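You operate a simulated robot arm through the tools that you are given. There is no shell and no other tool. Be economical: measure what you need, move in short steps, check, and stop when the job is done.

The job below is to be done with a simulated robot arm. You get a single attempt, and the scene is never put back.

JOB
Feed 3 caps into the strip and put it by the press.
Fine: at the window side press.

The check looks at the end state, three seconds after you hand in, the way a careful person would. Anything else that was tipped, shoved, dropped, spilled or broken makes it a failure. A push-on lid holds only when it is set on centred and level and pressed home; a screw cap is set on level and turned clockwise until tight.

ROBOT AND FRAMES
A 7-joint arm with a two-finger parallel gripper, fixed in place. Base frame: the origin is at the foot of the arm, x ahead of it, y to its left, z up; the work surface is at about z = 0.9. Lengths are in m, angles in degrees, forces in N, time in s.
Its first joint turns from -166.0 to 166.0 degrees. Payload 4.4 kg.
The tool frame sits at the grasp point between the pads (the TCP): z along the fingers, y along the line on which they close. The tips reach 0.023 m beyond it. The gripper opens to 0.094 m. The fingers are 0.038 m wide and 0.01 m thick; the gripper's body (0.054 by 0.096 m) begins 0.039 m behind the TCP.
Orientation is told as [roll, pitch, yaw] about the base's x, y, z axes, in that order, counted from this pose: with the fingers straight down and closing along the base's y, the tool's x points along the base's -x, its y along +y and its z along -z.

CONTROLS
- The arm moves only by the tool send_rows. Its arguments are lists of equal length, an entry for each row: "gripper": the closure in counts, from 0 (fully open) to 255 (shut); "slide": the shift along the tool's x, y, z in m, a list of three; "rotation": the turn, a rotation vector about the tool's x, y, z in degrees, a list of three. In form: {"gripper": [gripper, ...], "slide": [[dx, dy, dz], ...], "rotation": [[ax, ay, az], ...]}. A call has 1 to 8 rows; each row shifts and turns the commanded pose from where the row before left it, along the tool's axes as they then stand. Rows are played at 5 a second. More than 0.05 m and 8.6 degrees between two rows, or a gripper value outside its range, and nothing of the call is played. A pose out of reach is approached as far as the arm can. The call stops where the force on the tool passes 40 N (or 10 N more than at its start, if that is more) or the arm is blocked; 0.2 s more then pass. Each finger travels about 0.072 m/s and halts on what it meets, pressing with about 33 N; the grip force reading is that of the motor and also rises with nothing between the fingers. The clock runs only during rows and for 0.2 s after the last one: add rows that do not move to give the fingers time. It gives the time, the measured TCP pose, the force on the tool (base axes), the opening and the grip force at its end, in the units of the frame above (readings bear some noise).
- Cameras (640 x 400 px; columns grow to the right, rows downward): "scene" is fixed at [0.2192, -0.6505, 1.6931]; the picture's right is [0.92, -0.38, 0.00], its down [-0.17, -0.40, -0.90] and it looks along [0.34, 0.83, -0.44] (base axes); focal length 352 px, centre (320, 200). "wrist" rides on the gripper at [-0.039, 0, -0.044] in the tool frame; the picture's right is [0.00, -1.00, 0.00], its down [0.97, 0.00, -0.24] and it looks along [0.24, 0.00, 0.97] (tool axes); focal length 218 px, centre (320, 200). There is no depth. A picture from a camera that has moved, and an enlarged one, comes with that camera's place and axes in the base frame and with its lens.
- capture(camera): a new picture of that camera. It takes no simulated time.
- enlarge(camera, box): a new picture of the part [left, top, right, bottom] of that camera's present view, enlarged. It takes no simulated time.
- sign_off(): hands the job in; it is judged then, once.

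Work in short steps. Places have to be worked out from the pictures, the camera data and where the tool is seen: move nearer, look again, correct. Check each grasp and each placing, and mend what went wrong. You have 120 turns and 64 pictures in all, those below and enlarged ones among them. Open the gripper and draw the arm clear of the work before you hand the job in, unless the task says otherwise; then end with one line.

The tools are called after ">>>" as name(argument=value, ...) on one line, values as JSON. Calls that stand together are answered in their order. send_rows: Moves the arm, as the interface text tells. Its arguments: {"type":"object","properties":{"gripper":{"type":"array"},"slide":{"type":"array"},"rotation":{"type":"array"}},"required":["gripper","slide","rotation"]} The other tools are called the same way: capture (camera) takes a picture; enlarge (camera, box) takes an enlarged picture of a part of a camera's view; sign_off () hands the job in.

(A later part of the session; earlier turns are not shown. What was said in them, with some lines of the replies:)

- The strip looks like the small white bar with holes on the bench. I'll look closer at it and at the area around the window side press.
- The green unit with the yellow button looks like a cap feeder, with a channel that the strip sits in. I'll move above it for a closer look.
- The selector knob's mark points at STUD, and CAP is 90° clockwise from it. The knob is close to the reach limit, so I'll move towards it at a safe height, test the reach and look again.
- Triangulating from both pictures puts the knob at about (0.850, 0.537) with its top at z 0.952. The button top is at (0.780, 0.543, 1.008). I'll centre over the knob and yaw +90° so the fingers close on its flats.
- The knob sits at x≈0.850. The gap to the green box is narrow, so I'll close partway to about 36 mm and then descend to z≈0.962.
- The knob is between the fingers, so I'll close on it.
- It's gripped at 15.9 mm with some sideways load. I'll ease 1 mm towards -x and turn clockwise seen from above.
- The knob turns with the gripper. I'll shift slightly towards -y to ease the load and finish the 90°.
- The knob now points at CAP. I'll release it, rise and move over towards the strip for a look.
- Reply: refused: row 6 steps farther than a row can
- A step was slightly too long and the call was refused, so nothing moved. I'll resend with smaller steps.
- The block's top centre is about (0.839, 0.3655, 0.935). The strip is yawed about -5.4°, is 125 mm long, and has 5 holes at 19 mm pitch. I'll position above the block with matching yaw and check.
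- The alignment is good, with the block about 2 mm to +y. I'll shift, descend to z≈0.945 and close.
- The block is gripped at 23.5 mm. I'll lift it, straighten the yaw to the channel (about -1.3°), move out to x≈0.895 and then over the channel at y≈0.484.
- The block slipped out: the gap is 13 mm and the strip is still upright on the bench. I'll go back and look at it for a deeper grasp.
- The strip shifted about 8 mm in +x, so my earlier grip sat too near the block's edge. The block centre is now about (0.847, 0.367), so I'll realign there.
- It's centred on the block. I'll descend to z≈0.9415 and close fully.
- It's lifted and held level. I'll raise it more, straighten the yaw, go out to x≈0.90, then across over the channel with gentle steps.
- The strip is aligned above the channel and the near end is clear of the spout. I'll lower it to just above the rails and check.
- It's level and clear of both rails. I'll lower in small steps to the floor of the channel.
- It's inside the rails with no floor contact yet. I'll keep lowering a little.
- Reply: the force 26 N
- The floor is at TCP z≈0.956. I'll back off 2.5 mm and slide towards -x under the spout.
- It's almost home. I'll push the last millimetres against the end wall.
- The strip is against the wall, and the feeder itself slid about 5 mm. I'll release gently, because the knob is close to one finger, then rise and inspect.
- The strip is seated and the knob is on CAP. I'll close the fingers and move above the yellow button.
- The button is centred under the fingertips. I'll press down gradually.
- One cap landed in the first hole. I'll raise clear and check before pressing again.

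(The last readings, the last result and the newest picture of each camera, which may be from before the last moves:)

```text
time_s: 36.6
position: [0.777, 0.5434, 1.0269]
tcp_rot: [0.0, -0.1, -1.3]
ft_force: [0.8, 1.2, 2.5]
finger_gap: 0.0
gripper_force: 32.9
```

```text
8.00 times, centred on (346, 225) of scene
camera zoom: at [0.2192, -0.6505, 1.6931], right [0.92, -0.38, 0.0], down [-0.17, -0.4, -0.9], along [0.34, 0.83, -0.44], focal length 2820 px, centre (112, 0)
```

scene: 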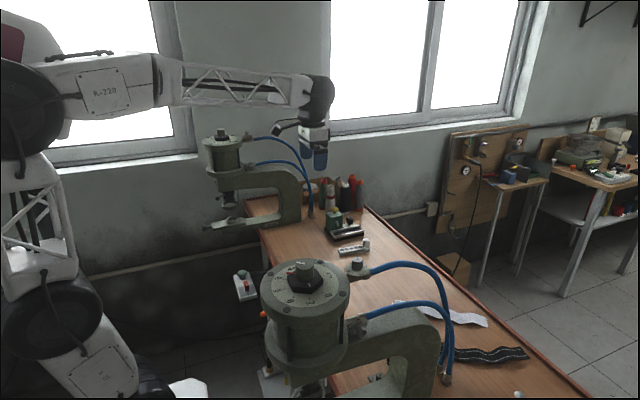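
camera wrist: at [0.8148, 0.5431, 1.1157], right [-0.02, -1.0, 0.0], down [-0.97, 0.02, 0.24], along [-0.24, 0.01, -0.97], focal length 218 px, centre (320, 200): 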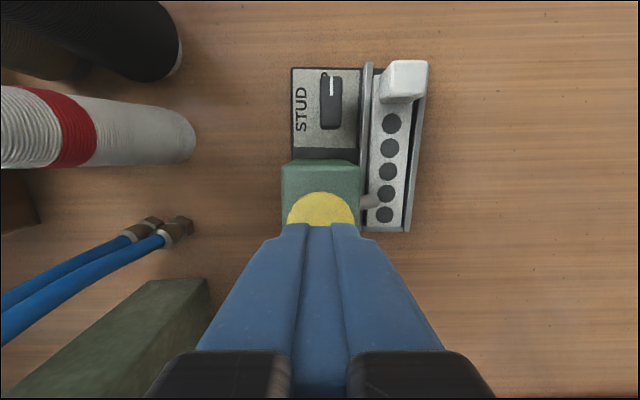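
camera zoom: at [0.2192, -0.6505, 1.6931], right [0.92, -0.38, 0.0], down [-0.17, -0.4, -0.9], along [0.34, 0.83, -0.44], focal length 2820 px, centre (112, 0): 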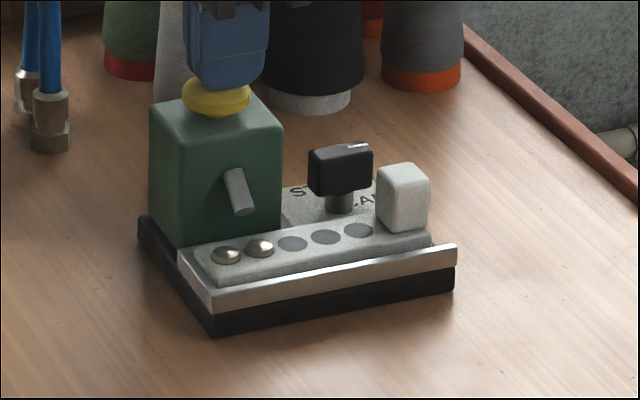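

Two caps are in, filling the next hole each time. One more press, then I'll rise.

>>> send_rows(gripper=[255, 255, 255], slide=[[0, 0, -0.01], [0, 0, -0.01], [0, 0, 0]], rotation=[[0, 0, 0], [0, 0, 0], [0, 0, 0]])

>>> send_rows(gripper=[255, 255, 255, 255], slide=[[0, 0, 0.01], [0, 0, 0.006], [0, 0, 0.004], [0, 0, 0]], rotation=[[0, 0, 0], [0, 0, 0], [0, 0, 0], [0, 0, 0]])

>>> send_rows(gripper=[255, 255, 255, 255], slide=[[0, 0, -0.02], [0, 0, -0.03], [0, 0, -0.03], [0, 0, 0]], rotation=[[0, 0, 0], [0, 0, 0], [0, 0, 0], [0, 0, 0]])

>>> enlarge(camera="scene", box=[306, 200, 386, 250])

```text
time_s: 37.4
position: [0.7759, 0.5428, 1.0462]
tcp_rot: [0.0, 0.1, -1.2]
ft_force: [-0.9, -0.8, -0.2]
finger_gap: 0.0
gripper_force: 33.4
```

```text
time_s: 38.4
position: [0.7774, 0.5419, 1.0262]
tcp_rot: [0.0, -0.1, -1.2]
ft_force: [0.0, 1.5, 3.5]
finger_gap: 0.0
gripper_force: 32.6
```

```text
time_s: 39.4
position: [0.7757, 0.5436, 1.1065]
tcp_rot: [-0.1, 0.0, -1.2]
ft_force: [0.3, -0.1, -0.4]
finger_gap: 0.0
gripper_force: 32.6
```

```text
8.00 times, centred on (346, 225) of scene
camera zoom: at [0.2192, -0.6505, 1.6931], right [0.92, -0.38, 0.0], down [-0.17, -0.4, -0.9], along [0.34, 0.83, -0.44], focal length 2820 px, centre (112, 0)
```

zoom: 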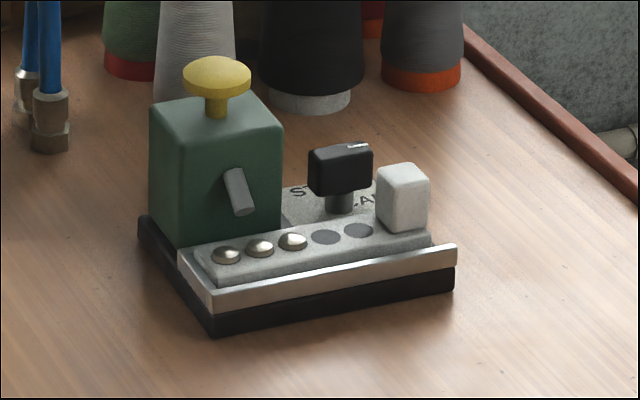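

Three caps are seated in the first three holes. I'll return over the strip's block.

>>> send_rows(gripper=[200, 150, 135, 135, 135], slide=[[-0.04, -0.02, 0], [-0.04, -0.02, 0], [0, -0.015, 0], [0, 0, 0.04], [0, 0, 0.03]], rotation=[[0, 0, 0], [0, 0, 0], [0, 0, 0], [0, 0, 0], [0, 0, 0]])

>>> capture(camera="wrist")

```text
time_s: 40.6
position: [0.8544, 0.4863, 1.0378]
tcp_rot: [0.1, -0.2, -1.2]
ft_force: [0.7, 0.1, 0.1]
finger_gap: 0.0444
gripper_force: 0.0
```

```text
24 pictures are left
camera wrist: at [0.8947, 0.4846, 1.0804], right [-0.02, -1.0, 0.0], down [-0.97, 0.02, 0.24], along [-0.24, 0.01, -0.97], focal length 218 px, centre (320, 200)
```

wrist: 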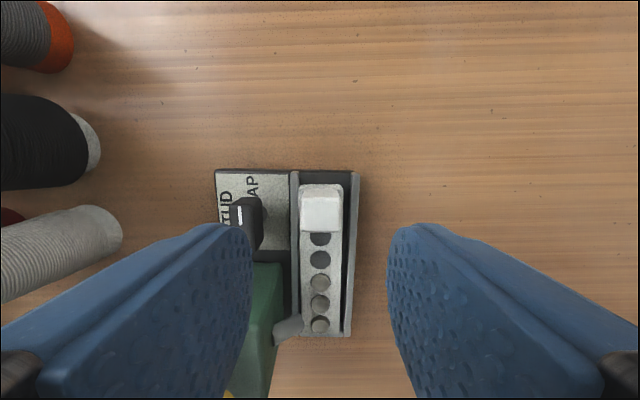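

It's aligned over the block, so I'll descend and grip.

>>> send_rows(gripper=[135, 135, 135, 135, 180, 230, 255, 255], slide=[[0, 0, 0.04], [0, 0, 0.03], [0, 0, 0.011], [0, 0, 0], [0, 0, 0], [0, 0, 0], [0, 0, 0], [0, 0, 0]], rotation=[[0, 0, 0], [0, 0, 0], [0, 0, 0], [0, 0, 0], [0, 0, 0], [0, 0, 0], [0, 0, 0], [0, 0, 0]])

>>> capture(camera="wrist")

```text
time_s: 42.4
position: [0.8534, 0.4867, 0.9535]
tcp_rot: [0.1, 0.0, -1.2]
ft_force: [2.6, -5.8, -0.7]
finger_gap: 0.0308
gripper_force: 33.0
```

```text
23 pictures are left
camera wrist: at [0.8933, 0.4852, 0.9967], right [-0.02, -1.0, 0.0], down [-0.97, 0.02, 0.24], along [-0.24, 0.01, -0.97], focal length 218 px, centre (320, 200)
```

wrist: 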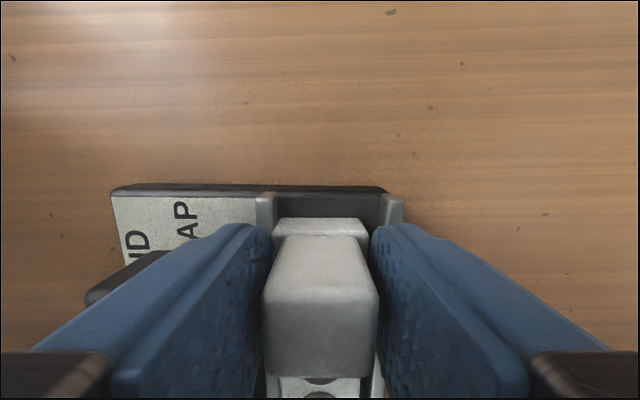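

The gap reads 31 mm, so the tips caught the strip body instead of the block. I'll open, raise 5 mm and regrip.

>>> send_rows(gripper=[180, 135, 135, 135, 180, 230, 255, 255], slide=[[0, 0, 0], [0, 0, 0], [0, 0, -0.0055], [0, 0, 0], [0, 0, 0], [0, 0, 0], [0, 0, 0], [0, 0, 0]], rotation=[[0, 0, 0], [0, 0, 0], [0, 0, 0], [0, 0, 0], [0, 0, 0], [0, 0, 0], [0, 0, 0], [0, 0, 0]])

```text
time_s: 44.2
position: [0.8531, 0.4873, 0.9613]
tcp_rot: [0.1, -0.1, -1.1]
ft_force: [0.5, 0.9, 0.4]
finger_gap: 0.0236
gripper_force: 33.0
```

That's on the block (23.6 mm). To make the hold safer I'll open, lower 2.5 mm, shift 2 mm in +x and regrip.

>>> send_rows(gripper=[180, 135, 135, 135, 180, 230, 255, 255], slide=[[0, 0, 0], [0, 0, 0], [-0.002, 0, 0.0027], [0, 0, 0], [0, 0, 0], [0, 0, 0], [0, 0, 0], [0, 0, 0]], rotation=[[0, 0, 0], [0, 0, 0], [0, 0, 0], [0, 0, 0], [0, 0, 0], [0, 0, 0], [0, 0, 0], [0, 0, 0]])

```text
time_s: 46.0
position: [0.8565, 0.4872, 0.9573]
tcp_rot: [0.0, -0.1, -1.2]
ft_force: [1.7, -0.5, 0.9]
finger_gap: 0.0231
gripper_force: 33.3
```

The grip is good. I'll lift about 1 mm and slide out +x, clear of the spout.

>>> send_rows(gripper=[255, 255, 255, 255, 255, 255, 255], slide=[[0, 0, -0.001], [-0.01, 0, 0], [-0.01, 0, 0], [-0.01, 0, 0], [-0.01, 0, 0], [-0.008, 0, 0], [0, 0, 0]], rotation=[[0, 0, 0], [0, 0, 0], [0, 0, 0], [0, 0, 0], [0, 0, 0], [0, 0, 0], [0, 0, 0]])

>>> enlarge(camera="scene", box=[306, 200, 386, 250])

```text
time_s: 47.6
position: [0.9067, 0.4851, 0.9592]
tcp_rot: [0.1, -0.1, -1.2]
ft_force: [0.0, -0.3, 0.0]
finger_gap: 0.0235
gripper_force: 33.3
```

```text
8.00 times, centred on (346, 225) of scene
camera zoom: at [0.2192, -0.6505, 1.6931], right [0.92, -0.38, 0.0], down [-0.17, -0.4, -0.9], along [0.34, 0.83, -0.44], focal length 2820 px, centre (112, 0)
```

zoom: 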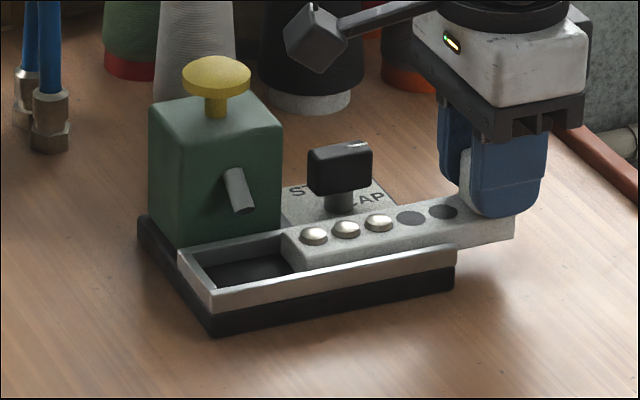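

The strip is clear of the spout with 3 caps in it. I'll lift, move away in -y, then travel -x towards the spot beside the window-side press, whose near face is at about y 0.66 and x 0.47–0.66.

>>> send_rows(gripper=[255, 255, 255, 255, 255, 255, 255, 255], slide=[[0, 0, -0.015], [0, 0, -0.025], [0, 0, -0.025], [0, -0.02, -0.005], [0, -0.03, 0], [0, -0.03, 0], [0, -0.03, 0], [0, -0.015, 0]], rotation=[[0, 0, 0], [0, 0, 0], [0, 0, 0], [0, 0, 0], [0, 0, 0], [0, 0, 0], [0, 0, 0], [0, 0, 0]])

>>> send_rows(gripper=[255, 255, 255, 255, 255, 255, 255, 255], slide=[[0.02, 0, 0], [0.035, 0, 0], [0.04, 0, 0], [0.04, 0, 0], [0.04, 0, 0], [0.04, 0, 0], [0.025, 0, 0], [0.01, 0, 0]], rotation=[[0, 0, 0], [0, 0, 0], [0, 0, 0], [0, 0, 0], [0, 0, 0], [0, 0, 0], [0, 0, 0], [0, 0, 0]])

>>> capture(camera="wrist")

>>> enlarge(camera="scene", box=[200, 140, 392, 260])

```text
time_s: 49.4
position: [0.9019, 0.3618, 1.0301]
tcp_rot: [0.1, 0.0, -1.2]
ft_force: [0.1, -0.5, -0.5]
finger_gap: 0.0236
gripper_force: 32.8
```

```text
time_s: 51.2
position: [0.6525, 0.3659, 1.0292]
tcp_rot: [0.0, 0.0, -1.3]
ft_force: [0.5, 0.0, -1.5]
finger_gap: 0.0233
gripper_force: 33.0
```

```text
21 pictures are left
camera wrist: at [0.6922, 0.3634, 1.0727], right [-0.02, -1.0, 0.0], down [-0.97, 0.02, 0.24], along [-0.24, 0.01, -0.97], focal length 218 px, centre (320, 200)
```

wrist: 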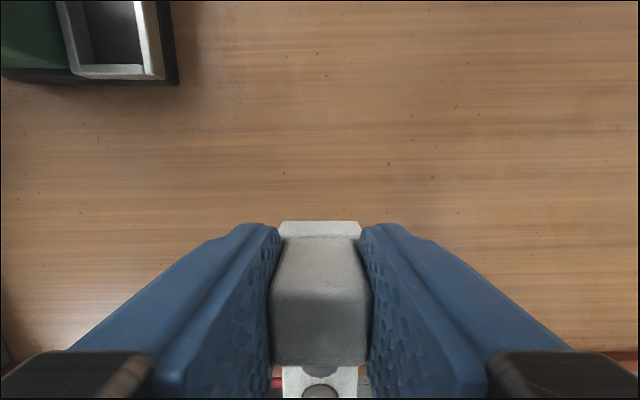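

```text
3.33 times, centred on (296, 200) of scene
camera zoom: at [0.2192, -0.6505, 1.6931], right [0.92, -0.38, 0.0], down [-0.17, -0.4, -0.9], along [0.34, 0.83, -0.44], focal length 1175 px, centre (400, 200)
```

zoom: 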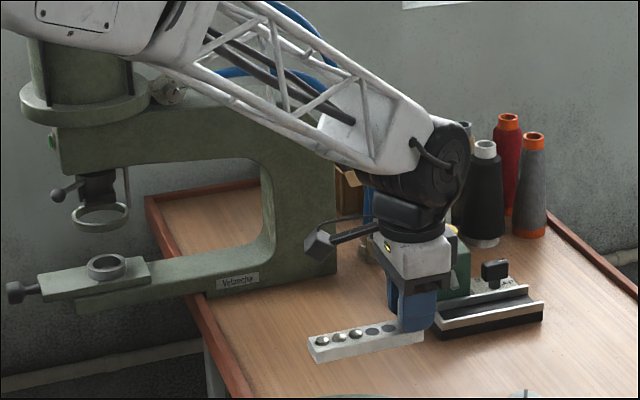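

The strip is held with its caps in place. The press's near face is at y≈0.668. I'll move +y in steps to y≈0.58 while watching the arm's clearance.

>>> send_rows(gripper=[255, 255, 255, 255, 255, 255], slide=[[0, 0.02, 0], [0, 0.03, 0], [0, 0.035, 0], [0, 0.035, 0], [0, 0.03, 0], [0, 0.01, 0]], rotation=[[0, 0, 0], [0, 0, 0], [0, 0, 0], [0, 0, 0], [0, 0, 0], [0, 0, 0]])

>>> enlarge(camera="scene", box=[200, 140, 392, 260])

>>> capture(camera="wrist")

```text
time_s: 52.6
position: [0.6565, 0.5279, 1.0315]
tcp_rot: [0.0, -0.1, -1.3]
ft_force: [-0.2, 0.4, -0.8]
finger_gap: 0.0232
gripper_force: 33.6
```

```text
3.33 times, centred on (296, 200) of scene
camera zoom: at [0.2192, -0.6505, 1.6931], right [0.92, -0.38, 0.0], down [-0.17, -0.4, -0.9], along [0.34, 0.83, -0.44], focal length 1175 px, centre (400, 200)
```

zoom: 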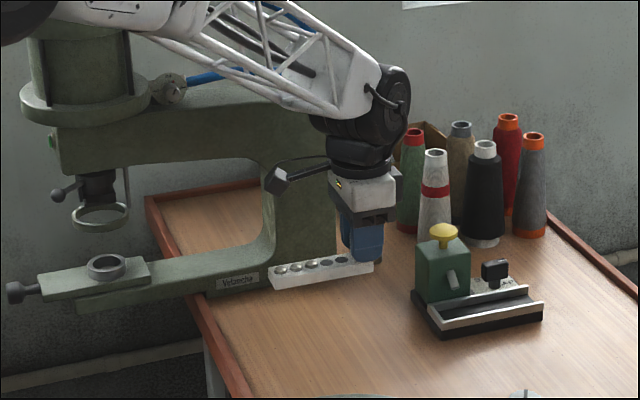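

```text
18 pictures are left
camera wrist: at [0.696, 0.525, 1.075], right [-0.02, -1.0, 0.0], down [-0.97, 0.02, 0.24], along [-0.24, 0.01, -0.97], focal length 218 px, centre (320, 200)
```

wrist: 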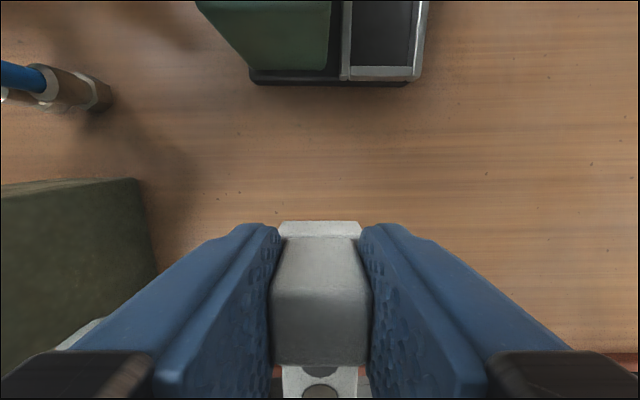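

The wrist view confirms the press's face at y≈0.672. I'll go on to y≈0.585 and lower close to the bench.

>>> send_rows(gripper=[255, 255, 255, 255, 255, 255], slide=[[0, 0.03, 0], [0, 0.027, 0], [0, 0, 0.025], [0, 0, 0.03], [0, 0, 0.022], [0, 0, 0]], rotation=[[0, 0, 0], [0, 0, 0], [0, 0, 0], [0, 0, 0], [0, 0, 0], [0, 0, 0]])

>>> enlarge(camera="scene", box=[240, 160, 368, 240])

```text
time_s: 54.0
position: [0.6556, 0.5824, 0.9521]
tcp_rot: [-0.1, 0.0, -1.2]
ft_force: [-0.4, -0.4, -0.7]
finger_gap: 0.0235
gripper_force: 32.6
```

```text
5.00 times, centred on (304, 200) of scene
camera zoom: at [0.2192, -0.6505, 1.6931], right [0.92, -0.38, 0.0], down [-0.17, -0.4, -0.9], along [0.34, 0.83, -0.44], focal length 1762 px, centre (400, 200)
```

zoom: 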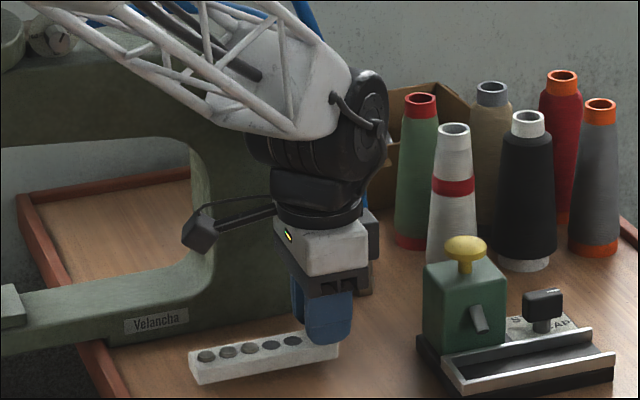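

It's about 1 cm above the bench. I'll lower in small steps to contact.

>>> send_rows(gripper=[255, 255, 255, 255, 255], slide=[[0, 0, 0.004], [0, 0, 0.003], [0, 0, 0.0015], [0, 0, 0.0015], [0, 0, 0]], rotation=[[0, 0, 0], [0, 0, 0], [0, 0, 0], [0, 0, 0], [0, 0, 0]])

>>> enlarge(camera="scene", box=[264, 210, 328, 250])

```text
time_s: 55.2
position: [0.6571, 0.5827, 0.9423]
tcp_rot: [0.0, 0.0, -1.2]
ft_force: [0.5, 0.2, -1.2]
finger_gap: 0.0231
gripper_force: 32.5
```

```text
10.00 times, centred on (296, 230) of scene
camera zoom: at [0.2192, -0.6505, 1.6931], right [0.92, -0.38, 0.0], down [-0.17, -0.4, -0.9], along [0.34, 0.83, -0.44], focal length 3525 px, centre (560, -100)
```

zoom: 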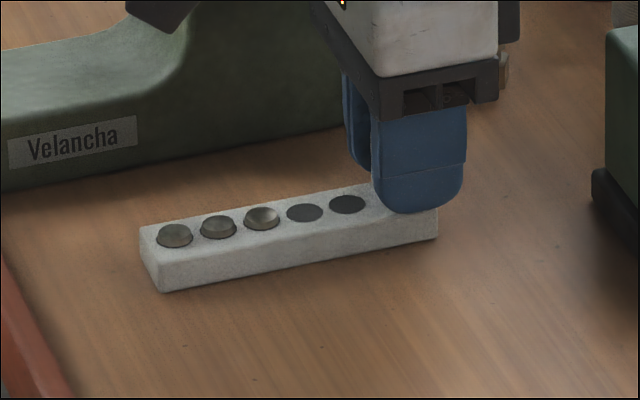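

All three caps are in place. I'll lower the last fraction until contact.

>>> send_rows(gripper=[255, 255, 255], slide=[[0, 0, 0.001], [0, 0, 0.001], [0, 0, 0]], rotation=[[0, 0, 0], [0, 0, 0], [0, 0, 0]])

```text
time_s: 56.0
position: [0.6565, 0.5823, 0.9411]
tcp_rot: [0.1, -0.1, -1.1]
ft_force: [1.8, -3.2, 19.6]
finger_gap: 0.0231
gripper_force: 32.8
```

It's touching the bench. I'll release and rise straight up, then draw back in -y.

>>> send_rows(gripper=[220, 160, 130, 130, 130, 130, 130, 130], slide=[[0, 0, -0.0015], [0, 0, 0], [0, 0, 0], [0, 0, 0], [0, 0, -0.02], [0, 0, -0.03], [0, 0, -0.04], [0, 0, 0]], rotation=[[0, 0, 0], [0, 0, 0], [0, 0, 0], [0, 0, 0], [0, 0, 0], [0, 0, 0], [0, 0, 0], [0, 0, 0]])

>>> send_rows(gripper=[60, 0, 0, 0, 0, 0, 0], slide=[[0, -0.03, -0.02], [0, -0.04, -0.02], [0, -0.04, -0.02], [0, -0.04, -0.02], [0, -0.04, -0.02], [0, -0.04, -0.02], [0, 0, 0]], rotation=[[0, 0, 0], [0, 0, 0], [0, 0, 0], [0, 0, 0], [0, 0, 0], [0, 0, 0], [0, 0, 0]])

>>> capture(camera="scene")

>>> enlarge(camera="scene", box=[250, 190, 378, 270])

>>> capture(camera="wrist")

```text
time_s: 57.8
position: [0.6573, 0.584, 1.0328]
tcp_rot: [0.1, -0.1, -1.1]
ft_force: [-0.8, -0.4, 0.1]
finger_gap: 0.0461
gripper_force: 0.1
```

```text
time_s: 59.4
position: [0.6508, 0.3527, 1.1529]
tcp_rot: [0.0, 0.0, -1.2]
ft_force: [-0.2, 0.4, 0.2]
finger_gap: 0.0939
gripper_force: 0.1
```

```text
15 pictures are left
```

scene: 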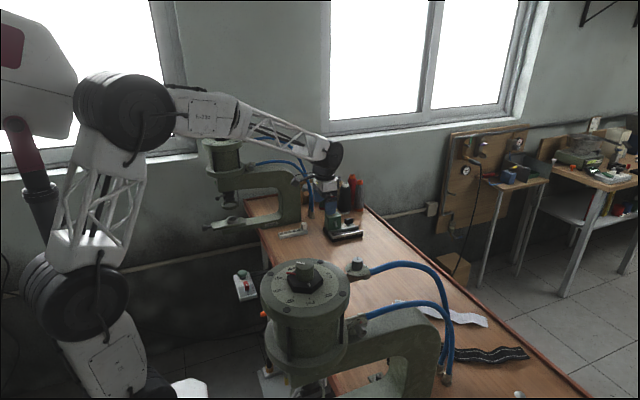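

```text
5.00 times, centred on (314, 230) of scene
camera zoom: at [0.2192, -0.6505, 1.6931], right [0.92, -0.38, 0.0], down [-0.17, -0.4, -0.9], along [0.34, 0.83, -0.44], focal length 1762 px, centre (350, 50)
```

zoom: 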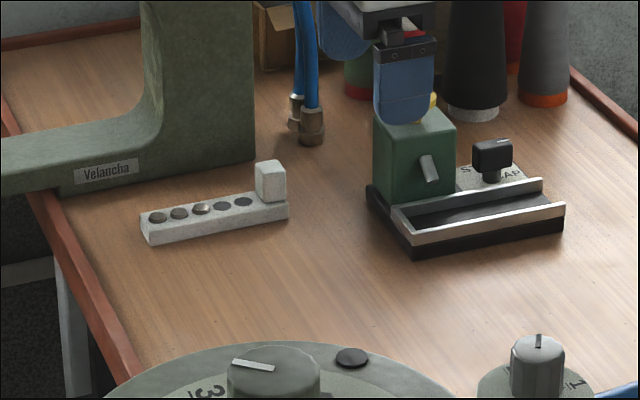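

```text
13 pictures are left
camera wrist: at [0.6912, 0.3515, 1.197], right [-0.02, -1.0, 0.0], down [-0.97, 0.02, 0.24], along [-0.24, 0.01, -0.97], focal length 218 px, centre (320, 200)
```

wrist: 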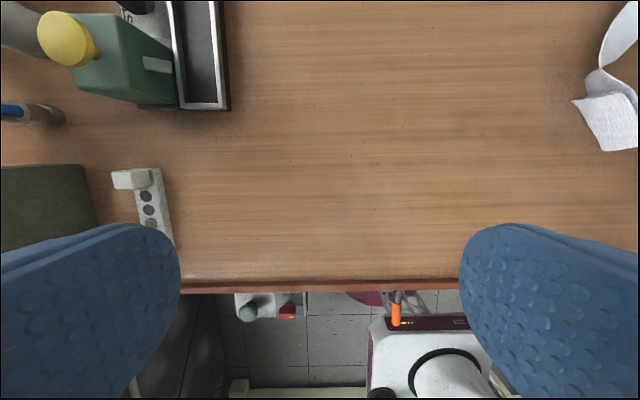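

The strip stands flat beside the window-side press with 3 caps in it. Everything else is upright, the gripper is open and the arm is clear, so I'm handing in.

>>> sign_off()

```text
The job is handed in.
```

I set the feeder to CAP, fed 3 caps into the strip's first three holes and set it flat on the bench about 7 cm from the window-side press; along the way the feeder slid about 5 mm, and I left it there.
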